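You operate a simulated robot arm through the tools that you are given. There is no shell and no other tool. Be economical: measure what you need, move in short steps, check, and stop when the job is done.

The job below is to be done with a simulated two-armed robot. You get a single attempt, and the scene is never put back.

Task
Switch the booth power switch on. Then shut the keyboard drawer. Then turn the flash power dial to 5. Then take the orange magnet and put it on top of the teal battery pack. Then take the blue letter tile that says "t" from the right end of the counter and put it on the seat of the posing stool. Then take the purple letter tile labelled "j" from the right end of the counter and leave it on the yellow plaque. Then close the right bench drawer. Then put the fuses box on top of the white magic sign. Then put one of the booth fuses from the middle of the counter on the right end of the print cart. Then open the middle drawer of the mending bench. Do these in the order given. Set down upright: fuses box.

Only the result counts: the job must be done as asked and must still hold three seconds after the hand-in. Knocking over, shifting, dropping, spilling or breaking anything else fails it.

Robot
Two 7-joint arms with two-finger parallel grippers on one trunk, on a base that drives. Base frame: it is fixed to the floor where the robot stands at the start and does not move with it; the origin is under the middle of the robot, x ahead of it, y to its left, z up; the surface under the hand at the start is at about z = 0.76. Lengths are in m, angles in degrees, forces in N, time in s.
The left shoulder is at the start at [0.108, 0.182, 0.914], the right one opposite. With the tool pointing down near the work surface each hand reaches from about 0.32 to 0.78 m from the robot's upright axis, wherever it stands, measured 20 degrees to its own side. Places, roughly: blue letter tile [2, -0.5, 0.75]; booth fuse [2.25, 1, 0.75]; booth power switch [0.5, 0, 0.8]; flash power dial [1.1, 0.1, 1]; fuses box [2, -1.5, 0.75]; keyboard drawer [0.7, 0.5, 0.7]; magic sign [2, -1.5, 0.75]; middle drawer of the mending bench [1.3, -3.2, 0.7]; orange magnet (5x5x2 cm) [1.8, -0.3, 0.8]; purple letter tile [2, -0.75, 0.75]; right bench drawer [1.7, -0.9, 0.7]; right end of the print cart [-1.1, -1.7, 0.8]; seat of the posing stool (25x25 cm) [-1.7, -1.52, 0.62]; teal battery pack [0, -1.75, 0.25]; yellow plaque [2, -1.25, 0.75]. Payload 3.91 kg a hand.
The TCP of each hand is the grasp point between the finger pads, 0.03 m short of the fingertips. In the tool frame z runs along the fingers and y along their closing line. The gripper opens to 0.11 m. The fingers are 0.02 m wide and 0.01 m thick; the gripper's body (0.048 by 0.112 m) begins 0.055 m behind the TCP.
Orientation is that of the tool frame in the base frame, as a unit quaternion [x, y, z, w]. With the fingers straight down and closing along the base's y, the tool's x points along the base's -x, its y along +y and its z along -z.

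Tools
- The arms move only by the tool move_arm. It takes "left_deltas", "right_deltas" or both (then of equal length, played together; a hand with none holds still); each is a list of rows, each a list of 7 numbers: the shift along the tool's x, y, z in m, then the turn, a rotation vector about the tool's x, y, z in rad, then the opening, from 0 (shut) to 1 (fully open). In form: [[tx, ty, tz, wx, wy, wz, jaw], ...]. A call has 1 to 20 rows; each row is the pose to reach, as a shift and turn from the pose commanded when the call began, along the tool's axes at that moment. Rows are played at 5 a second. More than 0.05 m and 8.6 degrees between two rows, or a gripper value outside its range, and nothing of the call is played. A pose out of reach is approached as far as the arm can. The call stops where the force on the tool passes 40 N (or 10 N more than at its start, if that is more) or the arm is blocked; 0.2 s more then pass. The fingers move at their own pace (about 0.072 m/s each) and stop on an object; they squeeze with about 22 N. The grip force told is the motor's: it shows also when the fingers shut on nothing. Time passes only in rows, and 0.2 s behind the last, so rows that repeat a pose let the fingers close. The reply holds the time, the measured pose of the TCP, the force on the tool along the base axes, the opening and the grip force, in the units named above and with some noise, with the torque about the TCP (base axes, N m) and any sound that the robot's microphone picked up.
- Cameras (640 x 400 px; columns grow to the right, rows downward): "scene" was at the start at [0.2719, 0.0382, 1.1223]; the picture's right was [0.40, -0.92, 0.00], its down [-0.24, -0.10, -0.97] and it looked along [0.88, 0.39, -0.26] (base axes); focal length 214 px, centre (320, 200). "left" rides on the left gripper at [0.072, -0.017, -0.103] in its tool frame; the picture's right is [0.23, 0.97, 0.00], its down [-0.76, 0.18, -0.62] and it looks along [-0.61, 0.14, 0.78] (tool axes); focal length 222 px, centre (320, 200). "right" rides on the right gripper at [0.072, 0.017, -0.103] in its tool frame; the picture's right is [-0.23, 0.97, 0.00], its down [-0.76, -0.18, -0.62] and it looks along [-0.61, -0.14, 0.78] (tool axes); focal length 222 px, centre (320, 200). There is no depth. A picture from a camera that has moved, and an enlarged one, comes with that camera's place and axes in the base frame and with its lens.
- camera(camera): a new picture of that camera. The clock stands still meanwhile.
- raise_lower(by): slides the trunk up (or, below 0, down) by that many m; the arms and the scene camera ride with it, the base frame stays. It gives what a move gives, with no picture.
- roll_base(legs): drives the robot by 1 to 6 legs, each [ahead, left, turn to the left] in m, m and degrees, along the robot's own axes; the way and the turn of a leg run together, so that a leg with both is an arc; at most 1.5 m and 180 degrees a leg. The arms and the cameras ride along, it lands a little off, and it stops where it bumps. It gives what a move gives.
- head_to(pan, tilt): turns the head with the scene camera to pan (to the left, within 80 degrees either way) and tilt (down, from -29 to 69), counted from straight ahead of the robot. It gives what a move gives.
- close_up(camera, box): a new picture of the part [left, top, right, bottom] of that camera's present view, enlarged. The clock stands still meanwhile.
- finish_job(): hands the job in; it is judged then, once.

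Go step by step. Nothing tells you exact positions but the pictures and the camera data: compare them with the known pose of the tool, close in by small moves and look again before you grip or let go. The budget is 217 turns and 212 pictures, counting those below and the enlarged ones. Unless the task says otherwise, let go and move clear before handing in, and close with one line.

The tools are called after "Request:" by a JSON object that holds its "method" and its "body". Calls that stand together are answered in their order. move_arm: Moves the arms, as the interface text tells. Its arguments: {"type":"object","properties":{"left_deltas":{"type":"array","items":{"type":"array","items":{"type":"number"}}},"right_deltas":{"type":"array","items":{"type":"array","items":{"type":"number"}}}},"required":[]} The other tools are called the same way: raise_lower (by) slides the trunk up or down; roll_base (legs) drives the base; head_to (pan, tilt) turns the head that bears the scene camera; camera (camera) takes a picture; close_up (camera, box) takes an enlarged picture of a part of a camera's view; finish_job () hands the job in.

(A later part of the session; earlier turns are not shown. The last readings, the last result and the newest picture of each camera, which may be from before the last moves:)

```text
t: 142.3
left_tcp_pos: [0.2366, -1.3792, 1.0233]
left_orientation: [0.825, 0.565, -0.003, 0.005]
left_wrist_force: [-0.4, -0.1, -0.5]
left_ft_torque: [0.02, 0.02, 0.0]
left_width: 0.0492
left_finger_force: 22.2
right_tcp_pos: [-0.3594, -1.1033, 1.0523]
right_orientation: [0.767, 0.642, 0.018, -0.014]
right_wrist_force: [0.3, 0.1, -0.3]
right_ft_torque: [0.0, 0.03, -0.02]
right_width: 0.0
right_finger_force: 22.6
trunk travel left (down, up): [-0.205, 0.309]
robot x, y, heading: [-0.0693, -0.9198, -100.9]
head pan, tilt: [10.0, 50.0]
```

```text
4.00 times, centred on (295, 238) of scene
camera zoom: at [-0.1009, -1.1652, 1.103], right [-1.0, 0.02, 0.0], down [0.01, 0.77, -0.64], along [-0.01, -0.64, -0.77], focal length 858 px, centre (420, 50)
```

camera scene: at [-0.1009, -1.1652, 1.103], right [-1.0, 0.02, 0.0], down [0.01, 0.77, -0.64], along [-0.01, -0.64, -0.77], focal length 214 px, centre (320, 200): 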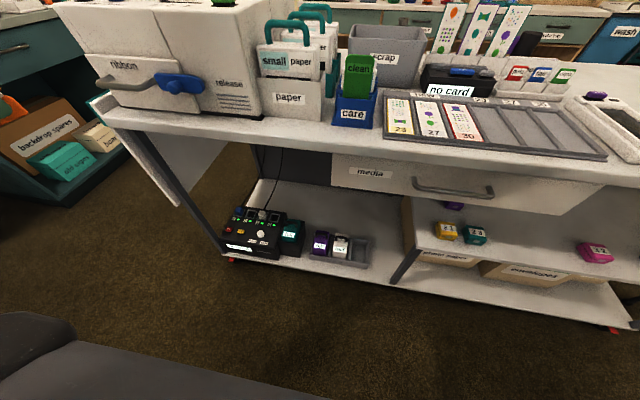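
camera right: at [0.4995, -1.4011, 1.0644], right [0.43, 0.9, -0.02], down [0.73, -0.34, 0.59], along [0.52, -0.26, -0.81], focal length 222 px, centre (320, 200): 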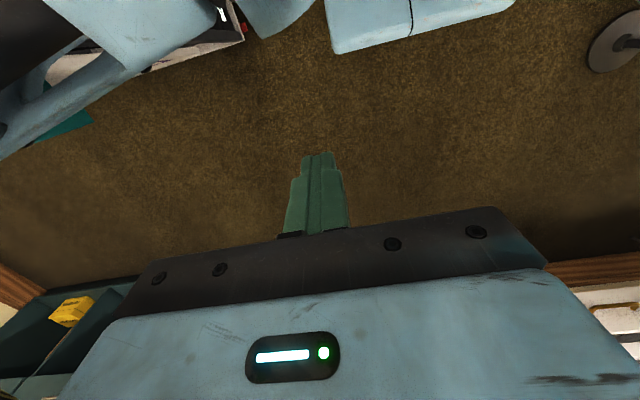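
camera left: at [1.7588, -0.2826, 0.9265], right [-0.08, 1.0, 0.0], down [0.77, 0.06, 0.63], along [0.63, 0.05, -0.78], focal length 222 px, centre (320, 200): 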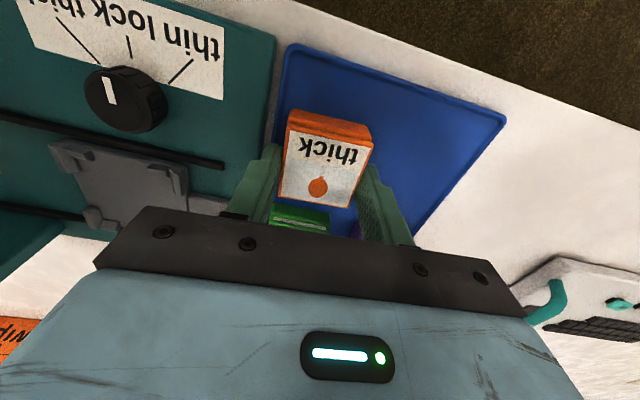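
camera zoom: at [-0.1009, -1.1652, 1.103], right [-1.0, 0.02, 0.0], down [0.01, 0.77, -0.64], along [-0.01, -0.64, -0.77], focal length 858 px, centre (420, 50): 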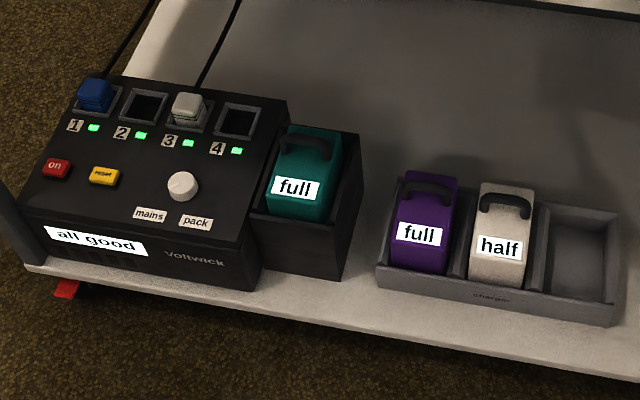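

I need a better look at the pack's top. I'll lower the trunk and drive closer, then zoom again.

Request:
{"method": "roll_base", "body": {"legs": [[0, -0.08, 0]]}}

Request:
{"method": "raise_lower", "body": {"by": -0.2}}

Request:
{"method": "head_to", "body": {"pan": 20, "tilt": 45}}

Request:
{"method": "camera", "body": {"camera": "scene"}}

```text
t: 143.7
left_tcp_pos: [0.1576, -1.3636, 1.0225]
left_orientation: [0.824, 0.567, -0.003, 0.006]
left_wrist_force: [0.9, 0.3, -1.5]
left_ft_torque: [0.01, -0.03, 0.01]
left_width: 0.0493
left_finger_force: 22.3
right_tcp_pos: [-0.438, -1.0891, 1.0527]
right_orientation: [0.766, 0.642, 0.018, -0.014]
right_wrist_force: [0.2, 0.0, 0.8]
right_ft_torque: [0.02, 0.0, 0.0]
right_width: 0.0
right_finger_force: 22.1
trunk travel left (down, up): [-0.205, 0.309]
robot x, y, heading: [-0.1461, -0.8996, -101.2]
head pan, tilt: [10.0, 50.0]
```

```text
t: 145.9
left_tcp_pos: [0.1575, -1.3638, 0.8229]
left_orientation: [0.824, 0.566, -0.003, 0.005]
left_wrist_force: [-0.4, 0.9, -0.8]
left_ft_torque: [-0.01, 0.0, 0.01]
left_width: 0.0493
left_finger_force: 21.9
right_tcp_pos: [-0.4485, -1.1506, 0.8337]
right_orientation: [0.762, 0.641, 0.071, -0.056]
right_wrist_force: [0.8, 0.1, 0.6]
right_ft_torque: [-0.02, 0.01, 0.02]
right_width: 0.0001
right_finger_force: 22.2
trunk travel left (down, up): [-0.005, 0.509]
robot x, y, heading: [-0.1458, -0.9021, -100.9]
head pan, tilt: [10.0, 50.0]
```

```text
t: 146.6
left_tcp_pos: [0.1565, -1.3632, 0.8238]
left_orientation: [0.824, 0.566, -0.002, 0.006]
left_wrist_force: [1.0, -0.2, -1.0]
left_ft_torque: [0.02, 0.01, -0.02]
left_width: 0.0491
left_finger_force: 21.5
right_tcp_pos: [-0.4497, -1.1496, 0.8338]
right_orientation: [0.763, 0.64, 0.072, -0.057]
right_wrist_force: [-0.4, 0.3, 0.1]
right_ft_torque: [0.01, 0.06, -0.01]
right_width: 0.0
right_finger_force: 21.8
trunk travel left (down, up): [-0.005, 0.509]
robot x, y, heading: [-0.1426, -0.9019, -100.9]
head pan, tilt: [20.0, 45.0]
```

```text
126 pictures are left
camera scene: at [-0.1782, -1.223, 0.8962], right [-0.99, -0.16, 0.0], down [-0.11, 0.7, -0.71], along [0.11, -0.7, -0.71], focal length 214 px, centre (320, 200)
```

scene: 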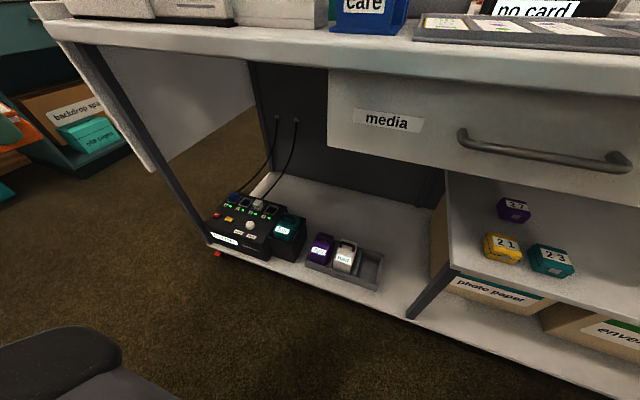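

Request:
{"method": "close_up", "body": {"camera": "scene", "box": [240, 200, 340, 262]}}

```text
6.40 times, centred on (290, 231) of scene
camera zoom: at [-0.1782, -1.223, 0.8962], right [-0.99, -0.16, 0.0], down [-0.11, 0.7, -0.71], along [0.11, -0.7, -0.71], focal length 1373 px, centre (512, 2)
```

zoom: 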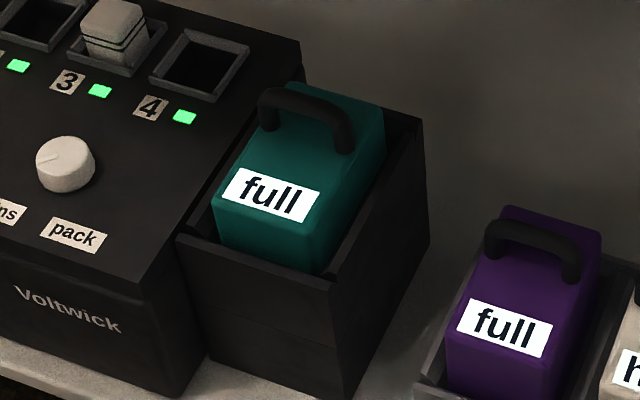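

The pack's top is a flat 6×10 cm area with the handle at the rear; the label half in front is free, centred near (0.03, −1.685), z≈0.245. I'll lower the hand in front of the cart first.

Request:
{"method": "move_arm", "body": {"left_deltas": [[0, 0, 0.045, 0, 0, -0.05, 0], [0, 0, 0.09, 0, 0, -0.1, 0], [0, 0, 0.135, 0, 0, -0.15, 0], [0, 0, 0.18, 0, 0, -0.19, 0], [0, 0, 0.225, 0, 0, -0.19, 0], [0, 0, 0.27, 0, 0, -0.19, 0], [0, 0, 0.315, 0, 0, -0.19, 0], [0, 0, 0.36, 0, 0, -0.19, 0], [0, 0, 0.4, 0, 0, -0.19, 0]]}}

Request:
{"method": "camera", "body": {"camera": "scene"}}

```text
t: 148.6
left_tcp_pos: [0.1579, -1.3695, 0.4233]
left_orientation: [0.767, 0.642, -0.003, 0.005]
left_wrist_force: [-0.1, 0.0, -0.6]
left_ft_torque: [0.02, 0.0, 0.0]
left_width: 0.0494
left_finger_force: 22.3
right_tcp_pos: [-0.4486, -1.1514, 0.8335]
right_orientation: [0.763, 0.64, 0.072, -0.057]
right_wrist_force: [0.1, -0.8, -0.2]
right_ft_torque: [0.0, -0.04, 0.0]
right_width: 0.0001
right_finger_force: 22.2
trunk travel left (down, up): [-0.005, 0.509]
robot x, y, heading: [-0.1455, -0.9052, -101.1]
head pan, tilt: [20.0, 45.0]
```

```text
124 pictures are left
camera scene: at [-0.1781, -1.223, 0.8962], right [-0.99, -0.16, 0.0], down [-0.11, 0.7, -0.71], along [0.11, -0.7, -0.71], focal length 214 px, centre (320, 200)
```

scene: 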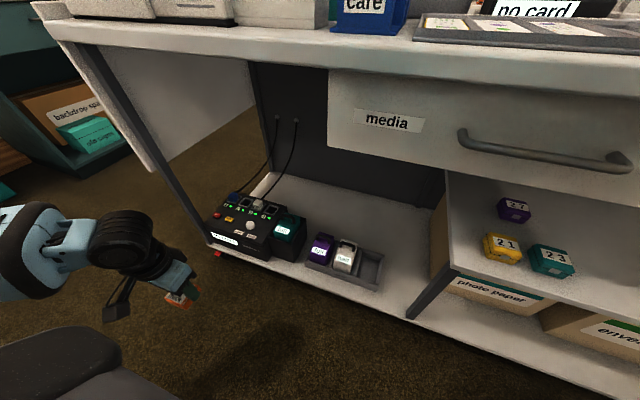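

Hand is low and free. I'll drive forward 0.2 m and check clearance.

Request:
{"method": "roll_base", "body": {"legs": [[0.2, -0.03, 0]]}}

Request:
{"method": "head_to", "body": {"pan": 40, "tilt": 50}}

Request:
{"method": "camera", "body": {"camera": "scene"}}

Request:
{"method": "camera", "body": {"camera": "left"}}

```text
t: 150.2
left_tcp_pos: [0.0947, -1.5532, 0.424]
left_orientation: [0.764, 0.645, -0.003, 0.005]
left_wrist_force: [1.0, -0.6, -0.7]
left_ft_torque: [-0.02, -0.04, -0.01]
left_width: 0.0493
left_finger_force: 22.2
right_tcp_pos: [-0.5135, -1.3382, 0.8316]
right_orientation: [0.761, 0.642, 0.071, -0.057]
right_wrist_force: [-0.7, -0.4, -0.8]
right_ft_torque: [0.0, 0.01, 0.0]
right_width: 0.0
right_finger_force: 22.1
trunk travel left (down, up): [-0.005, 0.509]
robot x, y, heading: [-0.2083, -1.088, -100.9]
head pan, tilt: [20.0, 45.0]
```

```text
t: 151.0
left_tcp_pos: [0.0946, -1.5547, 0.4236]
left_orientation: [0.765, 0.644, -0.003, 0.005]
left_wrist_force: [0.1, -0.9, -0.9]
left_ft_torque: [-0.01, -0.03, 0.0]
left_width: 0.0492
left_finger_force: 22.5
right_tcp_pos: [-0.5142, -1.3387, 0.8329]
right_orientation: [0.761, 0.642, 0.071, -0.056]
right_wrist_force: [1.0, -0.2, -0.3]
right_ft_torque: [0.0, -0.04, 0.01]
right_width: 0.0
right_finger_force: 21.7
trunk travel left (down, up): [-0.005, 0.509]
robot x, y, heading: [-0.2097, -1.0867, -100.7]
head pan, tilt: [40.0, 50.0]
```

```text
123 pictures are left
camera scene: at [-0.2177, -1.396, 0.8893], right [-0.87, -0.49, 0.0], down [-0.38, 0.67, -0.64], along [0.32, -0.56, -0.77], focal length 214 px, centre (320, 200)
```

scene: 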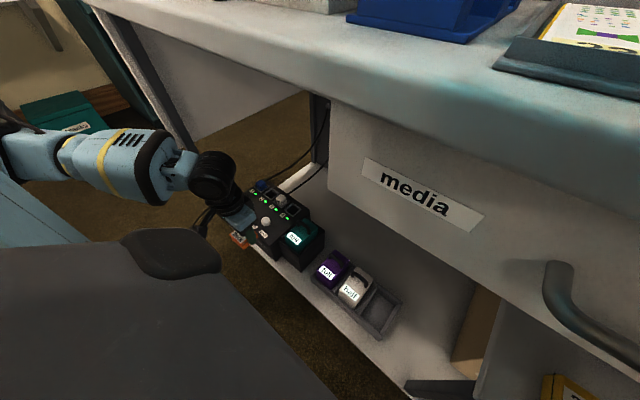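

```text
122 pictures are left
camera left: at [0.0912, -1.4779, 0.5265], right [1.0, 0.06, 0.0], down [0.04, -0.77, 0.63], along [0.04, -0.63, -0.77], focal length 222 px, centre (320, 200)
```

left: 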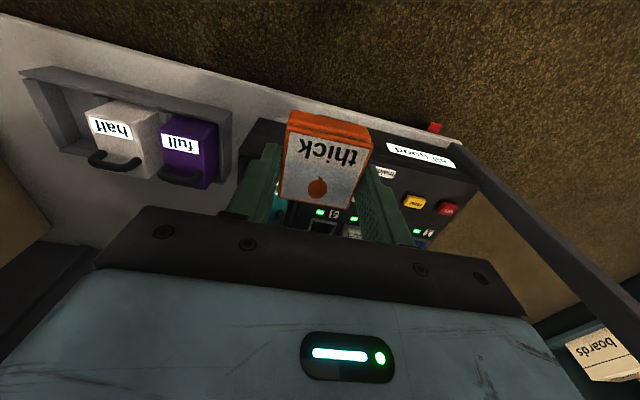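

The hand hovers just before the pack; the pack's label is at (0.027, −1.684). I'll move the magnet over it at safe height and check reach.

Request:
{"method": "move_arm", "body": {"left_deltas": [[-0.04, -0.012, 0.01, 0, 0, 0, 0], [-0.08, -0.025, 0.025, 0, 0, 0, 0], [-0.11, -0.035, 0.045, 0, 0, 0, 0], [-0.1385, -0.044, 0.065, 0, 0, 0, 0], [-0.1385, -0.044, 0.085, 0, 0, 0, 0]]}}

Request:
{"method": "camera", "body": {"camera": "left"}}

Request:
{"method": "close_up", "body": {"camera": "scene", "box": [180, 150, 360, 290]}}

```text
t: 152.2
left_tcp_pos: [0.0296, -1.6852, 0.337]
left_orientation: [0.766, 0.643, -0.002, 0.004]
left_wrist_force: [0.0, 3.1, 1.2]
left_ft_torque: [0.1, 0.0, 0.01]
left_width: 0.0493
left_finger_force: 21.5
right_tcp_pos: [-0.5134, -1.3386, 0.833]
right_orientation: [0.761, 0.642, 0.072, -0.057]
right_wrist_force: [0.5, -0.4, -0.1]
right_ft_torque: [0.01, 0.0, -0.02]
right_width: 0.0
right_finger_force: 22.4
trunk travel left (down, up): [-0.005, 0.509]
robot x, y, heading: [-0.2131, -1.0853, -100.5]
head pan, tilt: [40.0, 50.0]
```

```text
121 pictures are left
camera left: at [0.0267, -1.6096, 0.4404], right [1.0, 0.06, 0.0], down [0.04, -0.78, 0.63], along [0.04, -0.63, -0.78], focal length 222 px, centre (320, 200)
```

left: 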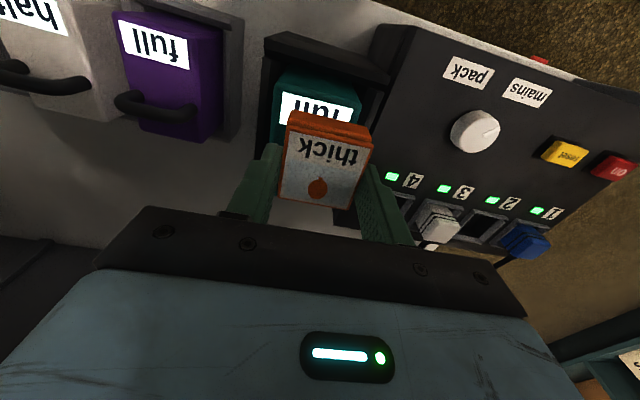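

```text
2.86 times, centred on (270, 220) of scene
camera zoom: at [-0.2175, -1.3961, 0.8892], right [-0.87, -0.49, 0.0], down [-0.38, 0.67, -0.64], along [0.32, -0.56, -0.77], focal length 613 px, centre (463, 143)
```

zoom: 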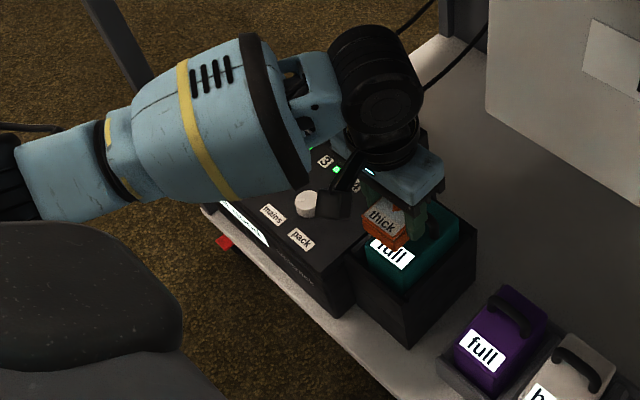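

Reach is fine. The free top spans y −1.642…−1.71, so I'll shift 5 mm toward me and lower gently.

Request:
{"method": "move_arm", "body": {"left_deltas": [[0.005, 0, 0.01, 0, 0, 0, 0], [0.005, 0, 0.025, 0, 0, 0, 0], [0.005, 0, 0.035, 0, 0, 0, 0], [0.005, 0, 0.042, 0, 0, 0, 0], [0.005, 0, 0.046, 0, 0, 0, 0], [0.005, 0, 0.046, 0, 0, 0, 0]]}}

Request:
{"method": "camera", "body": {"camera": "left"}}

Request:
{"method": "close_up", "body": {"camera": "scene", "box": [260, 200, 340, 260]}}

```text
t: 153.2
left_tcp_pos: [0.0305, -1.6842, 0.305]
left_orientation: [0.764, 0.645, -0.007, 0.006]
left_wrist_force: [1.2, 4.0, 12.8]
left_ft_torque: [0.12, 0.0, 0.02]
left_width: 0.0491
left_finger_force: 22.4
right_tcp_pos: [-0.5131, -1.3372, 0.8319]
right_orientation: [0.762, 0.641, 0.071, -0.056]
right_wrist_force: [-0.2, -0.2, -0.1]
right_ft_torque: [0.0, 0.0, -0.01]
right_width: 0.0
right_finger_force: 22.6
trunk travel left (down, up): [-0.005, 0.509]
robot x, y, heading: [-0.2096, -1.0914, -100.6]
head pan, tilt: [40.0, 50.0]
stopped in row 4 (left hand): the force on the tool passed its limit at 49 N (the readings are from after the stop); the commanded pose is now the measured one
```

```text
119 pictures are left
camera left: at [0.0264, -1.6063, 0.4077], right [1.0, 0.06, 0.0], down [0.05, -0.77, 0.64], along [0.04, -0.64, -0.77], focal length 222 px, centre (320, 200)
```

left: 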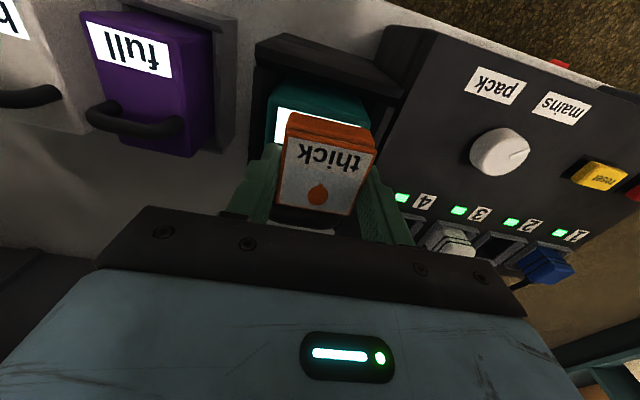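

```text
6.67 times, centred on (300, 230) of scene
camera zoom: at [-0.2176, -1.3952, 0.8896], right [-0.87, -0.49, 0.0], down [-0.38, 0.67, -0.64], along [0.32, -0.56, -0.77], focal length 1430 px, centre (453, 0)
```

zoom: 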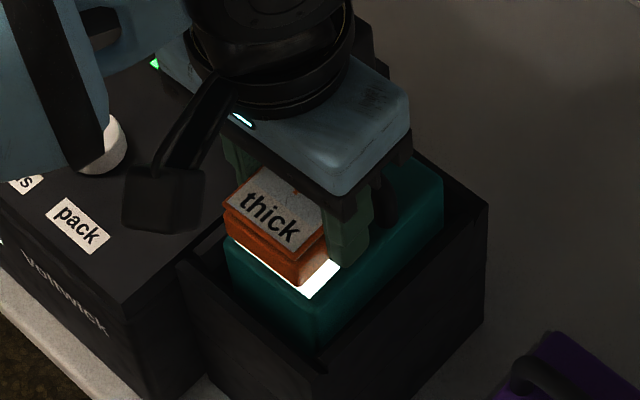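

Contact at the height expected for the pack's top, magnet flat behind the label's front edge. I'll open and lift straight up.

Request:
{"method": "move_arm", "body": {"left_deltas": [[0, 0, -0.001, 0, 0, 0, 0.3], [0, 0, -0.001, 0, 0, 0, 0.6], [0, 0, -0.001, 0, 0, 0, 0.65], [0, 0, -0.03, 0, 0, 0, 0.65], [0, 0, -0.06, 0, 0, 0, 0.65]]}}

Request:
{"method": "camera", "body": {"camera": "left"}}

Request:
{"method": "close_up", "body": {"camera": "scene", "box": [260, 200, 340, 260]}}

```text
t: 154.4
left_tcp_pos: [0.0314, -1.682, 0.3631]
left_orientation: [0.765, 0.645, -0.005, 0.007]
left_wrist_force: [0.9, -0.5, 0.4]
left_ft_torque: [0.01, -0.01, 0.02]
left_width: 0.0713
left_finger_force: 0.1
right_tcp_pos: [-0.5134, -1.3375, 0.8329]
right_orientation: [0.762, 0.642, 0.071, -0.057]
right_wrist_force: [0.3, -0.5, -0.4]
right_ft_torque: [-0.02, 0.02, 0.02]
right_width: 0.0001
right_finger_force: 22.2
trunk travel left (down, up): [-0.005, 0.509]
robot x, y, heading: [-0.2102, -1.0888, -100.6]
head pan, tilt: [40.0, 50.0]
```

```text
117 pictures are left
camera left: at [0.0288, -1.6056, 0.4661], right [1.0, 0.06, 0.0], down [0.05, -0.77, 0.64], along [0.04, -0.64, -0.77], focal length 222 px, centre (320, 200)
```

left: 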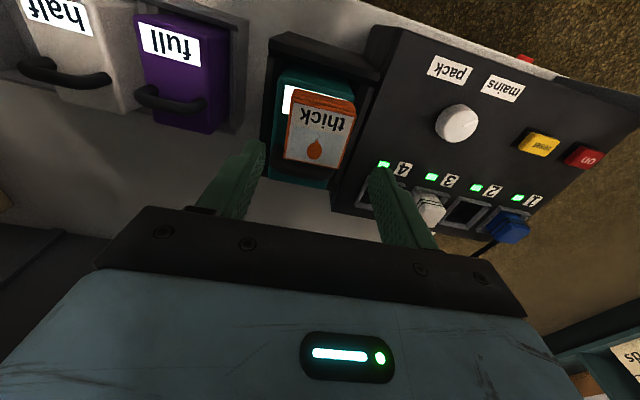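

```text
6.67 times, centred on (300, 230) of scene
camera zoom: at [-0.2175, -1.3959, 0.8893], right [-0.87, -0.49, 0.0], down [-0.38, 0.67, -0.64], along [0.32, -0.56, -0.77], focal length 1430 px, centre (453, 0)
```

zoom: 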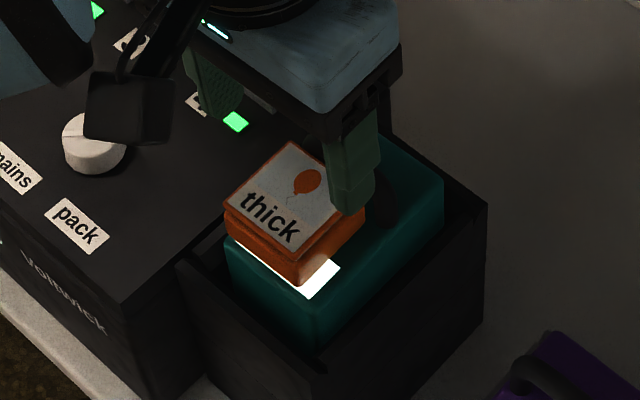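

The magnet lies on the teal pack. I withdraw the hand, and back off from the cart.

Request:
{"method": "move_arm", "body": {"left_deltas": [[0.03, 0.01, -0.03, 0, 0, 0, 0.65], [0.07, 0.02, -0.05, 0, 0, 0, 0.65], [0.11, 0.03, -0.06, 0, 0, 0, 0.65], [0.15, 0.04, -0.07, 0, 0, 0, 0.65], [0.19, 0.05, -0.08, 0, 0, 0, 0.65]]}}

Request:
{"method": "roll_base", "body": {"legs": [[-0.4, 0, 0]]}}

Request:
{"method": "raise_lower", "body": {"by": 0.3}}

Request:
{"method": "head_to", "body": {"pan": -60, "tilt": 25}}

Request:
{"method": "camera", "body": {"camera": "scene"}}

```text
t: 155.6
left_tcp_pos: [0.1096, -1.4994, 0.4425]
left_orientation: [0.764, 0.645, -0.007, 0.007]
left_wrist_force: [0.0, -0.7, 0.1]
left_ft_torque: [0.04, 0.0, -0.01]
left_width: 0.0716
left_finger_force: 0.1
right_tcp_pos: [-0.5131, -1.3383, 0.8331]
right_orientation: [0.762, 0.642, 0.071, -0.057]
right_wrist_force: [0.0, -0.4, 0.4]
right_ft_torque: [0.01, -0.01, 0.02]
right_width: 0.0
right_finger_force: 22.6
trunk travel left (down, up): [-0.005, 0.509]
robot x, y, heading: [-0.2099, -1.0866, -100.6]
head pan, tilt: [40.0, 50.0]
```

```text
t: 158.2
left_tcp_pos: [0.1873, -1.0804, 0.4421]
left_orientation: [0.768, 0.64, -0.006, 0.006]
left_wrist_force: [-0.2, 0.4, 0.0]
left_ft_torque: [-0.03, -0.01, -0.01]
left_width: 0.0714
left_finger_force: 0.0
right_tcp_pos: [-0.435, -0.9127, 0.8329]
right_orientation: [0.764, 0.639, 0.071, -0.056]
right_wrist_force: [-0.3, 0.9, -0.6]
right_ft_torque: [0.0, -0.02, 0.01]
right_width: 0.0
right_finger_force: 22.1
trunk travel left (down, up): [-0.005, 0.509]
robot x, y, heading: [-0.1316, -0.667, -101.5]
head pan, tilt: [40.0, 50.0]
```

```text
t: 161.2
left_tcp_pos: [0.1885, -1.081, 0.7417]
left_orientation: [0.768, 0.64, -0.006, 0.006]
left_wrist_force: [-0.5, 0.0, 0.4]
left_ft_torque: [0.04, -0.01, 0.01]
left_width: 0.0716
left_finger_force: 0.0
right_tcp_pos: [-0.4346, -0.9131, 1.1312]
right_orientation: [0.765, 0.637, 0.072, -0.056]
right_wrist_force: [0.0, 0.5, 0.1]
right_ft_torque: [-0.02, 0.01, -0.04]
right_width: 0.0
right_finger_force: 22.2
trunk travel left (down, up): [-0.305, 0.209]
robot x, y, heading: [-0.1311, -0.6654, -101.3]
head pan, tilt: [40.0, 50.0]
```

```text
t: 163.0
left_tcp_pos: [0.1865, -1.0817, 0.7413]
left_orientation: [0.768, 0.64, -0.006, 0.006]
left_wrist_force: [-0.1, 0.1, 0.3]
left_ft_torque: [-0.03, -0.01, -0.01]
left_width: 0.0714
left_finger_force: 0.0
right_tcp_pos: [-0.4341, -0.912, 1.134]
right_orientation: [0.765, 0.638, 0.072, -0.057]
right_wrist_force: [-0.1, 0.0, -0.3]
right_ft_torque: [0.0, 0.01, 0.0]
right_width: 0.0003
right_finger_force: 22.1
trunk travel left (down, up): [-0.305, 0.209]
robot x, y, heading: [-0.1302, -0.6677, -101.1]
head pan, tilt: [-60.0, 25.0]
```

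```text
115 pictures are left
camera scene: at [-0.2443, -0.836, 1.2446], right [-0.32, 0.95, 0.0], down [0.4, 0.14, -0.91], along [-0.86, -0.29, -0.42], focal length 214 px, centre (320, 200)
```

scene: 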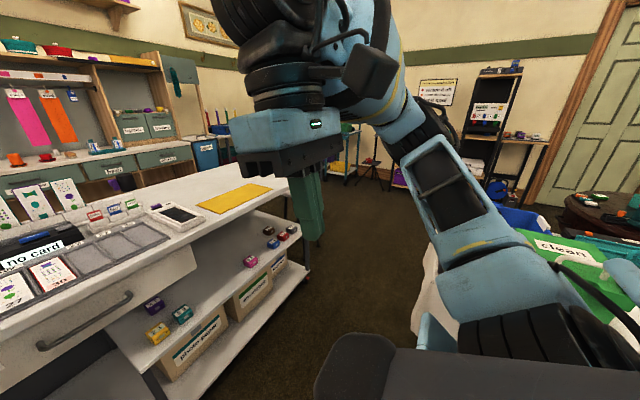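

The magnet job is done. A table stands close on the right rear, so I'll go left-first. I raise the left hand and drive to the counter in front of the tiles.

Request:
{"method": "move_arm", "body": {"left_deltas": [[0, 0, -0.04, 0, 0, 0, 0.3], [0, 0, -0.08, 0, 0, 0, 0], [0, 0, -0.12, 0, 0, 0, 0], [0, 0, -0.16, 0, 0, 0, 0], [0, 0, -0.2, 0, 0, 0, 0], [0, 0, -0.24, 0, 0, 0, 0]]}}

Request:
{"method": "roll_base", "body": {"legs": [[0, 1.25, 0], [0, 0, 101]]}}

Request:
{"method": "head_to", "body": {"pan": 0, "tilt": 35}}

Request:
{"method": "camera", "body": {"camera": "scene"}}

```text
t: 164.4
left_tcp_pos: [0.1809, -1.0759, 0.9808]
left_orientation: [0.768, 0.64, -0.006, 0.006]
left_wrist_force: [0.5, 0.8, 0.0]
left_ft_torque: [0.0, -0.01, -0.03]
left_width: 0.0
left_finger_force: 21.5
right_tcp_pos: [-0.4346, -0.9117, 1.1319]
right_orientation: [0.765, 0.638, 0.072, -0.054]
right_wrist_force: [0.1, 0.9, -0.3]
right_ft_torque: [-0.02, -0.04, 0.01]
right_width: 0.0
right_finger_force: 22.2
trunk travel left (down, up): [-0.305, 0.209]
robot x, y, heading: [-0.1296, -0.6661, -101.2]
head pan, tilt: [-60.0, 25.0]
```

```text
t: 179.8
left_tcp_pos: [1.4407, -0.5473, 0.9789]
left_orientation: [0.008, 1.0, 0.002, 0.009]
left_wrist_force: [0.4, 0.7, 0.3]
left_ft_torque: [0.0, 0.03, -0.01]
left_width: 0.0003
left_finger_force: 22.2
right_tcp_pos: [1.3821, -1.1817, 1.1325]
right_orientation: [0.008, 0.996, 0.003, -0.091]
right_wrist_force: [0.2, -0.6, 1.0]
right_ft_torque: [0.0, 0.0, 0.04]
right_width: 0.0
right_finger_force: 22.0
trunk travel left (down, up): [-0.305, 0.209]
robot x, y, heading: [1.0852, -0.9217, -1.7]
head pan, tilt: [-60.0, 25.0]
```

```text
t: 181.1
left_tcp_pos: [1.4413, -0.5479, 0.9805]
left_orientation: [0.008, 1.0, 0.0, 0.008]
left_wrist_force: [-0.6, 0.6, 0.5]
left_ft_torque: [0.02, 0.05, -0.01]
left_width: 0.0002
left_finger_force: 21.7
right_tcp_pos: [1.382, -1.1819, 1.1329]
right_orientation: [0.007, 0.996, 0.003, -0.092]
right_wrist_force: [-0.6, 0.4, 0.3]
right_ft_torque: [0.02, -0.02, 0.03]
right_width: 0.0002
right_finger_force: 22.3
trunk travel left (down, up): [-0.305, 0.209]
robot x, y, heading: [1.0894, -0.9219, -1.8]
head pan, tilt: [0.0, 35.0]
```

```text
114 pictures are left
camera scene: at [1.3201, -0.9285, 1.2288], right [-0.03, -1.0, 0.0], down [-0.57, 0.02, -0.82], along [0.82, -0.03, -0.57], focal length 214 px, centre (320, 200)
```

scene: 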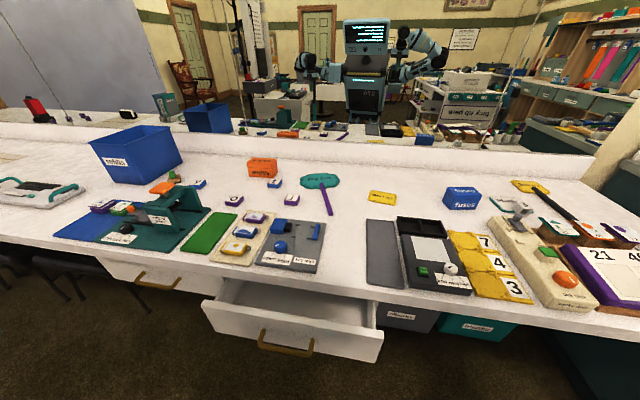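

I zoom in on the tiles.

Request:
{"method": "close_up", "body": {"camera": "scene", "box": [180, 150, 340, 250]}}

```text
4.00 times, centred on (260, 200) of scene
camera zoom: at [1.3201, -0.9285, 1.2288], right [-0.03, -1.0, 0.0], down [-0.57, 0.02, -0.82], along [0.82, -0.03, -0.57], focal length 858 px, centre (560, 200)
```

zoom: 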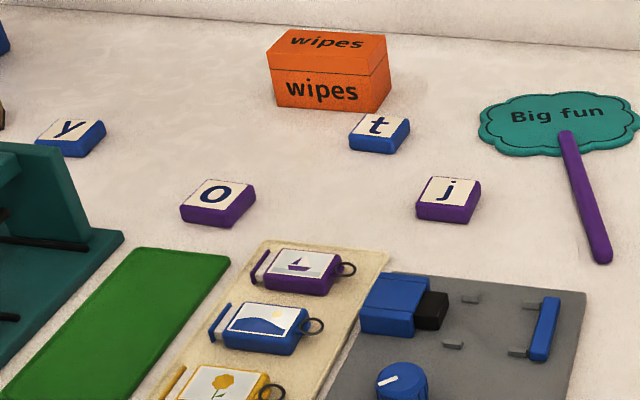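

Tile t is at about (2.08, −0.77), j at (1.97, −0.85), about 5 cm each. To reach past the open drawer I'll turn right 28° (brings the left shoulder forward) and move in to about (1.25, −0.86).

Request:
{"method": "roll_base", "body": {"legs": [[0, 0, -28], [0.11, 0.13, 0]]}}

Request:
{"method": "raise_lower", "body": {"by": -0.08}}

Request:
{"method": "camera", "body": {"camera": "left"}}

```text
t: 184.3
left_tcp_pos: [1.7382, -0.6949, 0.979]
left_orientation: [0.249, 0.969, -0.001, 0.009]
left_wrist_force: [0.0, 0.1, 0.3]
left_ft_torque: [0.0, -0.03, 0.01]
left_width: 0.0
left_finger_force: 22.2
right_tcp_pos: [1.3883, -1.2274, 1.1328]
right_orientation: [0.248, 0.965, 0.025, -0.088]
right_wrist_force: [0.0, -0.7, 1.2]
right_ft_torque: [0.0, 0.04, -0.01]
right_width: 0.0
right_finger_force: 22.1
trunk travel left (down, up): [-0.305, 0.209]
robot x, y, heading: [1.2505, -0.8599, -29.7]
head pan, tilt: [0.0, 35.0]
```

```text
t: 185.5
left_tcp_pos: [1.7376, -0.6941, 0.8998]
left_orientation: [0.249, 0.968, -0.001, 0.01]
left_wrist_force: [-0.8, -0.3, 1.3]
left_ft_torque: [-0.01, -0.01, 0.01]
left_width: 0.0001
left_finger_force: 21.4
right_tcp_pos: [1.3872, -1.2282, 1.0522]
right_orientation: [0.248, 0.964, 0.025, -0.087]
right_wrist_force: [-0.1, -0.2, -0.3]
right_ft_torque: [0.02, -0.02, -0.01]
right_width: 0.0
right_finger_force: 22.3
trunk travel left (down, up): [-0.225, 0.289]
robot x, y, heading: [1.252, -0.8604, -29.6]
head pan, tilt: [0.0, 35.0]
```

```text
112 pictures are left
camera left: at [1.665, -0.6728, 1.0026], right [0.27, 0.96, 0.0], down [0.74, -0.21, 0.64], along [0.61, -0.17, -0.77], focal length 222 px, centre (320, 200)
```

left: 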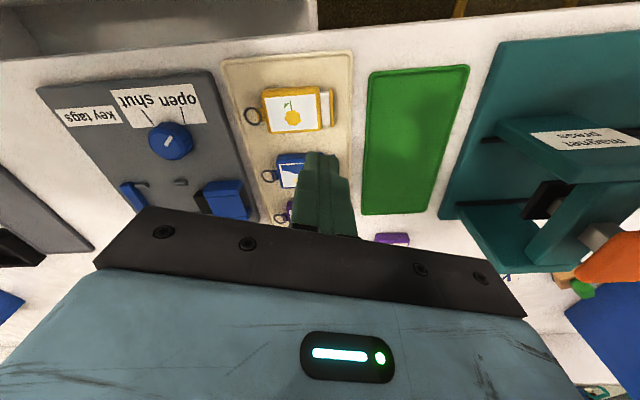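

Shoulder-to-tile distance is ~0.64 m. I'll extend towards tile t at safe height and see how far it gets.

Request:
{"method": "move_arm", "body": {"left_deltas": [[-0.045, 0.013, -0.02, 0, 0, -0.05, 0.3], [-0.09, 0.026, -0.03, 0, 0, -0.1, 0.6], [-0.135, 0.039, -0.03, 0, 0, -0.15, 0.7], [-0.18, 0.052, -0.03, 0, 0, -0.2, 0.7], [-0.225, 0.065, -0.03, 0, 0, -0.25, 0.7], [-0.27, 0.078, -0.03, 0, 0, -0.3, 0.7], [-0.31, 0.09, -0.03, 0, 0, -0.35, 0.7], [-0.337, 0.0966, -0.02, 0, 0, -0.35, 0.7]]}}

Request:
{"method": "camera", "body": {"camera": "left"}}

```text
refused: row 1 steps farther than a row can; nothing moved
```

```text
111 pictures are left
camera left: at [1.665, -0.6728, 1.0026], right [0.27, 0.96, 0.0], down [0.74, -0.21, 0.64], along [0.61, -0.17, -0.77], focal length 222 px, centre (320, 200)
```

left: 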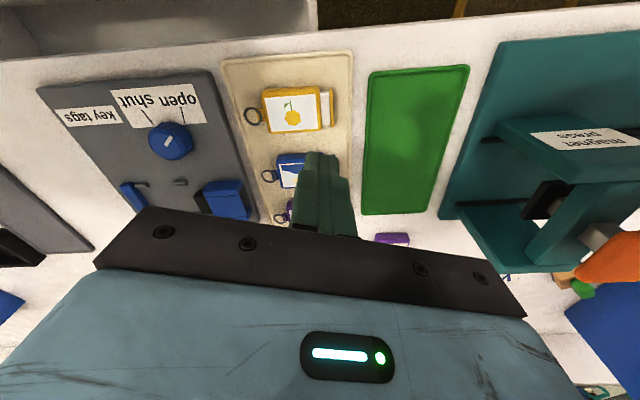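

First step was too long; same path with shorter rows.

Request:
{"method": "move_arm", "body": {"left_deltas": [[0, 0, -0.02, 0, 0, -0.05, 0.3], [-0.04, 0.012, -0.03, 0, 0, -0.1, 0.6], [-0.08, 0.024, -0.03, 0, 0, -0.15, 0.7], [-0.12, 0.036, -0.03, 0, 0, -0.2, 0.7], [-0.16, 0.048, -0.03, 0, 0, -0.25, 0.7], [-0.2, 0.06, -0.03, 0, 0, -0.3, 0.7], [-0.24, 0.07, -0.03, 0, 0, -0.35, 0.7], [-0.28, 0.082, -0.03, 0, 0, -0.35, 0.7], [-0.31, 0.09, -0.03, 0, 0, -0.35, 0.7], [-0.337, 0.0966, -0.02, 0, 0, -0.35, 0.7]]}}

Request:
{"method": "camera", "body": {"camera": "left"}}

```text
t: 187.7
left_tcp_pos: [2.0703, -0.7715, 0.9274]
left_orientation: [0.077, 0.997, -0.004, 0.008]
left_wrist_force: [0.6, 0.5, -0.8]
left_ft_torque: [-0.01, 0.03, -0.02]
left_width: 0.0771
left_finger_force: 0.1
left hand out of reach, approached as far as the arm can: row 10
right_tcp_pos: [1.3889, -1.228, 1.0533]
right_orientation: [0.247, 0.965, 0.025, -0.089]
right_wrist_force: [-0.3, -0.4, 0.0]
right_ft_torque: [-0.06, 0.02, 0.02]
right_width: 0.0002
right_finger_force: 22.2
trunk travel left (down, up): [-0.225, 0.289]
robot x, y, heading: [1.2498, -0.8616, -29.7]
head pan, tilt: [0.0, 35.0]
```

```text
110 pictures are left
camera left: at [1.9959, -0.7761, 1.0299], right [-0.07, 1.0, -0.01], down [0.77, 0.06, 0.63], along [0.63, 0.04, -0.77], focal length 222 px, centre (320, 200)
```

left: 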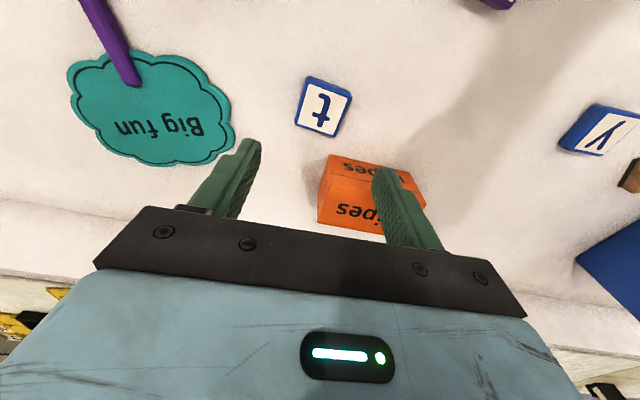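

Reach is enough here, and tile t is right under the hand (yaw −12°). I'll align, go down and grip it.

Request:
{"method": "move_arm", "body": {"left_deltas": [[0.004, 0.002, 0.03, 0, 0, 0.05, 0.7], [0.004, 0.002, 0.06, 0, 0, 0.05, 0.7], [0.004, 0.002, 0.09, 0, 0, 0.05, 0.7]]}}

Request:
{"method": "camera", "body": {"camera": "left"}}

Request:
{"method": "close_up", "body": {"camera": "scene", "box": [40, 60, 240, 200]}}

```text
t: 188.5
left_tcp_pos: [2.0691, -0.7673, 0.839]
left_orientation: [0.101, 0.995, -0.002, 0.009]
left_wrist_force: [-0.2, -1.0, 0.4]
left_ft_torque: [-0.01, 0.01, 0.0]
left_width: 0.0772
left_finger_force: 0.0
right_tcp_pos: [1.3883, -1.2275, 1.0528]
right_orientation: [0.248, 0.964, 0.025, -0.088]
right_wrist_force: [0.2, -0.4, -0.3]
right_ft_torque: [0.0, 0.0, -0.02]
right_width: 0.0
right_finger_force: 21.9
trunk travel left (down, up): [-0.225, 0.289]
robot x, y, heading: [1.251, -0.8598, -29.4]
head pan, tilt: [0.0, 35.0]
```

```text
109 pictures are left
camera left: at [1.9935, -0.7681, 0.941], right [-0.03, 1.0, -0.01], down [0.77, 0.03, 0.64], along [0.64, 0.01, -0.77], focal length 222 px, centre (320, 200)
```

left: 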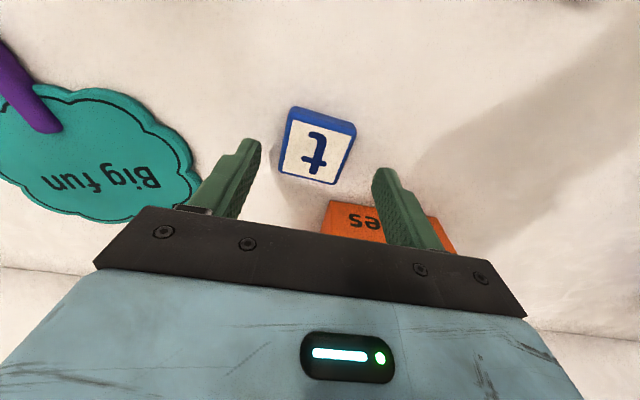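

```text
2.86 times, centred on (140, 130) of scene
camera zoom: at [1.4729, -0.9859, 1.1466], right [-0.49, -0.87, 0.0], down [-0.5, 0.28, -0.82], along [0.71, -0.41, -0.57], focal length 613 px, centre (834, 400)
```

zoom: 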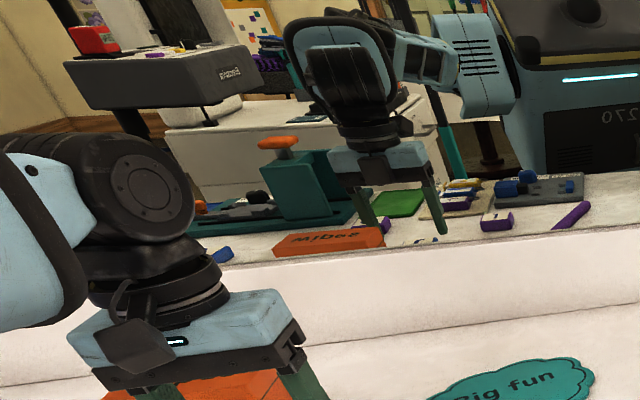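

Request:
{"method": "move_arm", "body": {"left_deltas": [[0, -0.003, 0.012, 0, 0, 0, 0.7], [0, -0.003, 0.02, 0, 0, 0, 0.7], [0, -0.003, 0.026, 0, 0, 0, 0.7], [0, -0.003, 0.026, 0, 0, 0, 0.4], [0, -0.003, 0.026, 0, 0, 0, 0], [0, -0.003, 0.026, 0, 0, 0, 0]]}}

Request:
{"method": "camera", "body": {"camera": "left"}}

```text
t: 189.9
left_tcp_pos: [2.0699, -0.7695, 0.8133]
left_orientation: [0.102, 0.995, -0.002, 0.009]
left_wrist_force: [-0.2, -0.7, -0.7]
left_ft_torque: [-0.01, 0.01, -0.01]
left_width: 0.0471
left_finger_force: 21.9
right_tcp_pos: [1.3873, -1.2283, 1.0514]
right_orientation: [0.248, 0.964, 0.026, -0.087]
right_wrist_force: [0.1, 0.7, -0.6]
right_ft_torque: [-0.02, 0.02, 0.01]
right_width: 0.0001
right_finger_force: 22.2
trunk travel left (down, up): [-0.225, 0.289]
robot x, y, heading: [1.2492, -0.8634, -29.4]
head pan, tilt: [0.0, 35.0]
```

```text
107 pictures are left
camera left: at [1.9937, -0.7702, 0.9159], right [-0.03, 1.0, -0.01], down [0.77, 0.02, 0.64], along [0.64, 0.01, -0.77], focal length 222 px, centre (320, 200)
```

left: 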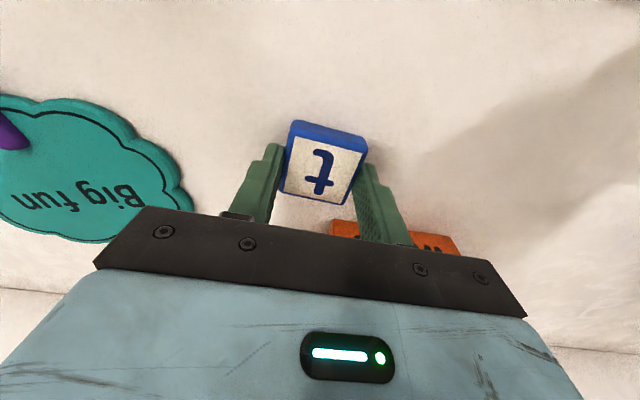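

Tile t is gripped. I lift it, draw in, and move to the open floor west to look for the stool.

Request:
{"method": "move_arm", "body": {"left_deltas": [[0, 0, -0.04, 0, 0, 0, 0], [0, 0, -0.08, 0, 0, 0, 0], [0, 0, -0.12, 0, 0, 0, 0], [0.04, 0, -0.15, 0, 0, 0, 0], [0.08, 0, -0.17, 0, 0, 0.05, 0], [0.12, 0, -0.19, 0, 0, 0.1, 0], [0.16, 0, -0.19, 0, 0, 0.15, 0], [0.2, 0, -0.19, 0, 0, 0.2, 0], [0.24, 0, -0.19, 0, 0, 0.25, 0], [0.28, 0, -0.19, 0, 0, 0.3, 0], [0.32, 0, -0.19, 0, 0, 0.35, 0]]}}

Request:
{"method": "roll_base", "body": {"legs": [[-0.487, -0.357, 0], [0, 0, -150]]}}

Request:
{"method": "head_to", "body": {"pan": 0, "tilt": 25}}

Request:
{"method": "camera", "body": {"camera": "scene"}}

```text
t: 192.3
left_tcp_pos: [1.7518, -0.7048, 0.9956]
left_orientation: [0.274, 0.962, 0.0, 0.009]
left_wrist_force: [0.3, -0.1, -0.9]
left_ft_torque: [0.01, 0.01, 0.0]
left_width: 0.047
left_finger_force: 22.0
right_tcp_pos: [1.3875, -1.2277, 1.0531]
right_orientation: [0.249, 0.964, 0.026, -0.087]
right_wrist_force: [-0.3, 0.0, 0.0]
right_ft_torque: [0.02, 0.01, -0.03]
right_width: 0.0003
right_finger_force: 21.8
trunk travel left (down, up): [-0.225, 0.289]
robot x, y, heading: [1.2547, -0.8597, -29.5]
head pan, tilt: [0.0, 35.0]
```

```text
t: 202.2
left_tcp_pos: [0.2578, -1.2793, 0.9966]
left_orientation: [0.999, -0.038, -0.009, 0.0]
left_wrist_force: [-0.6, -0.2, -1.8]
left_ft_torque: [0.0, 0.0, -0.03]
left_width: 0.0472
left_finger_force: 21.8
right_tcp_pos: [0.3411, -0.6463, 1.0527]
right_orientation: [0.996, -0.013, 0.091, 0.004]
right_wrist_force: [-0.7, -0.5, 0.0]
right_ft_torque: [0.02, -0.02, -0.02]
right_width: 0.0
right_finger_force: 21.4
trunk travel left (down, up): [-0.225, 0.289]
robot x, y, heading: [0.6296, -0.9092, 177.7]
head pan, tilt: [0.0, 35.0]
```

```text
t: 202.9
left_tcp_pos: [0.2577, -1.2783, 0.9955]
left_orientation: [0.999, -0.038, -0.009, 0.002]
left_wrist_force: [0.1, -0.3, -0.7]
left_ft_torque: [-0.01, -0.01, -0.02]
left_width: 0.0469
left_finger_force: 22.9
right_tcp_pos: [0.3412, -0.6462, 1.0523]
right_orientation: [0.996, -0.014, 0.091, 0.005]
right_wrist_force: [0.4, 0.7, -0.9]
right_ft_torque: [0.0, -0.01, 0.01]
right_width: 0.0001
right_finger_force: 21.6
trunk travel left (down, up): [-0.225, 0.289]
robot x, y, heading: [0.6327, -0.9104, 177.6]
head pan, tilt: [0.0, 25.0]
```

```text
106 pictures are left
camera scene: at [0.3733, -0.8985, 1.1624], right [0.04, 1.0, 0.0], down [0.42, -0.02, -0.91], along [-0.91, 0.04, -0.42], focal length 214 px, centre (320, 200)
```

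scene: 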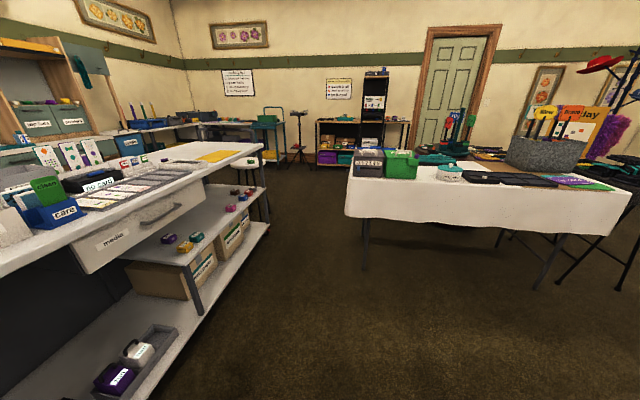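

The stool is hidden behind the far end of the print cart. The gap between cart and props table is about 0.7 m, so I'll face the cart and strafe along it with the trunk raised.

Request:
{"method": "raise_lower", "body": {"by": 0.2}}

Request:
{"method": "roll_base", "body": {"legs": [[0, 0, 81], [0.27, -0.6, 0]]}}

Request:
{"method": "head_to", "body": {"pan": -78, "tilt": 40}}

Request:
{"method": "camera", "body": {"camera": "scene"}}

```text
t: 205.1
left_tcp_pos: [0.2566, -1.2787, 1.1946]
left_orientation: [0.999, -0.038, -0.009, 0.0]
left_wrist_force: [0.5, 0.3, -0.5]
left_ft_torque: [0.0, -0.01, 0.0]
left_width: 0.047
left_finger_force: 22.1
right_tcp_pos: [0.3412, -0.6454, 1.2526]
right_orientation: [0.996, -0.014, 0.091, 0.004]
right_wrist_force: [0.2, 0.8, 0.6]
right_ft_torque: [-0.01, 0.0, 0.02]
right_width: 0.0
right_finger_force: 21.8
trunk travel left (down, up): [-0.425, 0.089]
robot x, y, heading: [0.6324, -0.9063, 177.6]
head pan, tilt: [0.0, 25.0]
```

```text
t: 214.5
left_tcp_pos: [0.3466, -1.5135, 1.1959]
left_orientation: [0.755, 0.656, -0.006, 0.006]
left_wrist_force: [0.1, 1.3, -0.4]
left_ft_torque: [0.0, 0.0, 0.02]
left_width: 0.0471
left_finger_force: 22.2
right_tcp_pos: [-0.2794, -1.3895, 1.2528]
right_orientation: [0.734, 0.673, 0.069, -0.059]
right_wrist_force: [-0.6, 0.7, 0.1]
right_ft_torque: [-0.04, 0.02, 0.0]
right_width: 0.0001
right_finger_force: 22.7
trunk travel left (down, up): [-0.425, 0.089]
robot x, y, heading: [0.002, -1.113, -95.9]
head pan, tilt: [0.0, 25.0]
```

```text
t: 216.0
left_tcp_pos: [0.3445, -1.5127, 1.1943]
left_orientation: [0.755, 0.656, -0.007, 0.006]
left_wrist_force: [-0.3, -0.8, -0.2]
left_ft_torque: [0.01, -0.02, -0.02]
left_width: 0.0468
left_finger_force: 22.2
right_tcp_pos: [-0.2806, -1.3912, 1.2531]
right_orientation: [0.734, 0.673, 0.069, -0.059]
right_wrist_force: [0.3, 0.0, 1.2]
right_ft_torque: [-0.01, -0.02, 0.0]
right_width: 0.0
right_finger_force: 21.6
trunk travel left (down, up): [-0.425, 0.089]
robot x, y, heading: [0.0025, -1.117, -96.2]
head pan, tilt: [-78.0, 40.0]
```

```text
105 pictures are left
camera scene: at [-0.0939, -1.2257, 1.3505], right [-0.11, 0.99, 0.0], down [0.64, 0.07, -0.77], along [-0.76, -0.08, -0.64], focal length 214 px, centre (320, 200)
```

scene: 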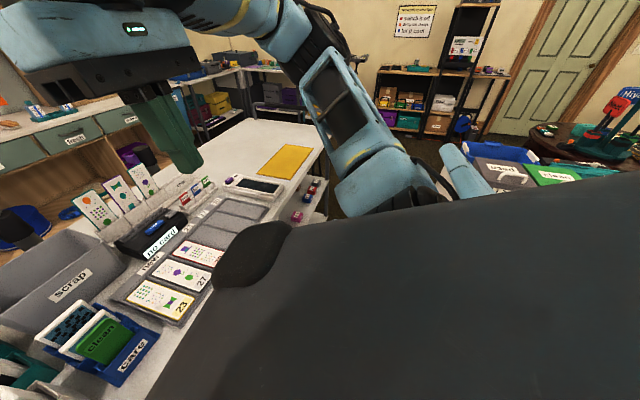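

The way is as expected. I continue strafing right in two steps.

Request:
{"method": "roll_base", "body": {"legs": [[0, 0, -5], [0.04, -0.45, 0]]}}

Request:
{"method": "head_to", "body": {"pan": -80, "tilt": 20}}

Request:
{"method": "camera", "body": {"camera": "scene"}}

Request:
{"method": "camera", "body": {"camera": "right"}}

```text
t: 221.0
left_tcp_pos: [-0.139, -1.4964, 1.1958]
left_orientation: [0.782, 0.623, -0.006, 0.006]
left_wrist_force: [0.6, -0.6, -0.4]
left_ft_torque: [0.04, 0.01, 0.0]
left_width: 0.0469
left_finger_force: 22.4
right_tcp_pos: [-0.7505, -1.3189, 1.253]
right_orientation: [0.763, 0.64, 0.072, -0.056]
right_wrist_force: [0.4, -0.5, 0.9]
right_ft_torque: [-0.05, 0.03, -0.02]
right_width: 0.0001
right_finger_force: 22.2
trunk travel left (down, up): [-0.425, 0.089]
robot x, y, heading: [-0.4398, -1.0691, -100.7]
head pan, tilt: [-78.0, 40.0]
```

```text
t: 221.8
left_tcp_pos: [-0.1384, -1.4967, 1.1959]
left_orientation: [0.782, 0.624, -0.006, 0.006]
left_wrist_force: [0.4, -0.8, 0.0]
left_ft_torque: [0.03, 0.01, -0.03]
left_width: 0.0471
left_finger_force: 21.8
right_tcp_pos: [-0.7516, -1.32, 1.2518]
right_orientation: [0.763, 0.64, 0.071, -0.057]
right_wrist_force: [-1.2, -0.3, -0.2]
right_ft_torque: [-0.01, 0.01, 0.01]
right_width: 0.0
right_finger_force: 22.0
trunk travel left (down, up): [-0.425, 0.089]
robot x, y, heading: [-0.4435, -1.0709, -101.0]
head pan, tilt: [-80.0, 20.0]
```

```text
104 pictures are left
camera scene: at [-0.559, -1.1688, 1.3818], right [0.01, 1.0, 0.0], down [0.34, 0.0, -0.94], along [-0.94, 0.01, -0.34], focal length 214 px, centre (320, 200)
```

scene: 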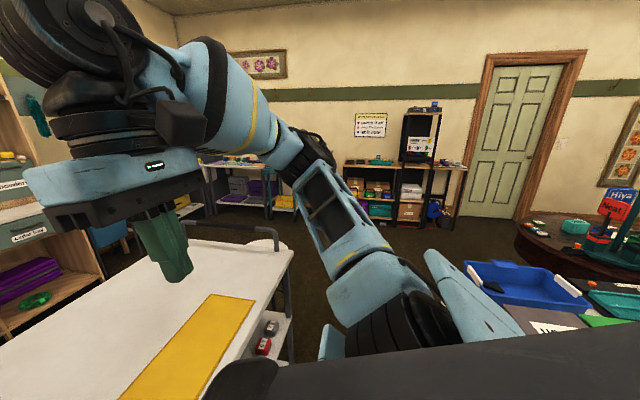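

```text
103 pictures are left
camera right: at [-0.7257, -1.272, 1.3671], right [0.92, -0.39, -0.04], down [-0.33, -0.82, 0.47], along [-0.21, -0.42, -0.88], focal length 222 px, centre (320, 200)
```

right: 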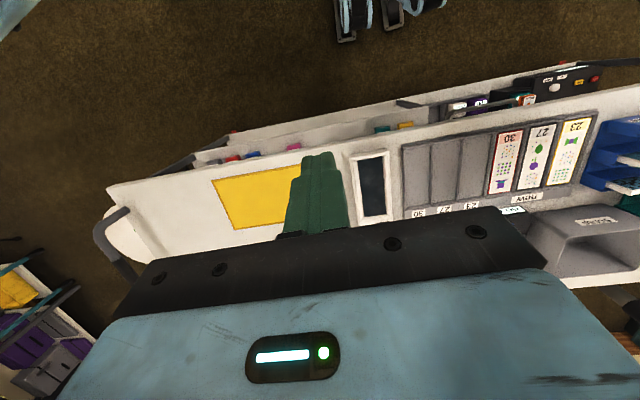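

The cart's right end is at x≈−1.36 with a handle bar, and the white stool seat is just beyond it. I'll keep strafing to about (−1.65, −0.95).

Request:
{"method": "roll_base", "body": {"legs": [[0.017, -0.46, 0], [0.094, -0.745, 0], [0, 0, 8]]}}

Request:
{"method": "head_to", "body": {"pan": 0, "tilt": 40}}

Request:
{"method": "camera", "body": {"camera": "scene"}}

```text
t: 233.6
left_tcp_pos: [-1.2842, -1.3336, 1.1956]
left_orientation: [0.724, 0.689, -0.006, 0.007]
left_wrist_force: [-0.1, 0.7, -0.2]
left_ft_torque: [0.0, -0.02, -0.01]
left_width: 0.0471
left_finger_force: 21.9
right_tcp_pos: [-1.92, -1.2684, 1.2525]
right_orientation: [0.704, 0.704, 0.066, -0.063]
right_wrist_force: [0.2, -0.3, -0.5]
right_ft_torque: [0.01, -0.03, -0.02]
right_width: 0.0
right_finger_force: 22.5
trunk travel left (down, up): [-0.425, 0.089]
robot x, y, heading: [-1.6618, -0.9686, -90.6]
head pan, tilt: [-80.0, 20.0]
```

```text
t: 235.2
left_tcp_pos: [-1.285, -1.3336, 1.195]
left_orientation: [0.724, 0.69, -0.006, 0.006]
left_wrist_force: [-0.9, -0.3, 0.1]
left_ft_torque: [0.02, 0.0, -0.03]
left_width: 0.0468
left_finger_force: 22.2
right_tcp_pos: [-1.9195, -1.268, 1.2528]
right_orientation: [0.704, 0.704, 0.066, -0.062]
right_wrist_force: [0.8, -0.1, -0.1]
right_ft_torque: [-0.03, 0.02, 0.02]
right_width: 0.0
right_finger_force: 22.0
trunk travel left (down, up): [-0.425, 0.089]
robot x, y, heading: [-1.6626, -0.9709, -90.7]
head pan, tilt: [0.0, 40.0]
```

```text
102 pictures are left
camera scene: at [-1.6664, -1.1556, 1.3505], right [-1.0, 0.01, 0.0], down [0.01, 0.64, -0.77], along [-0.01, -0.77, -0.64], focal length 214 px, centre (320, 200)
```

scene: 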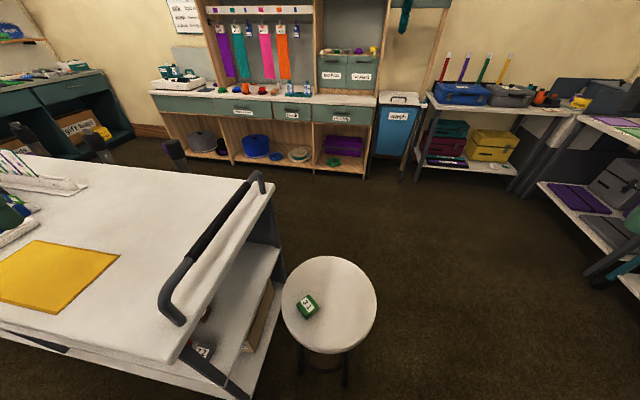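

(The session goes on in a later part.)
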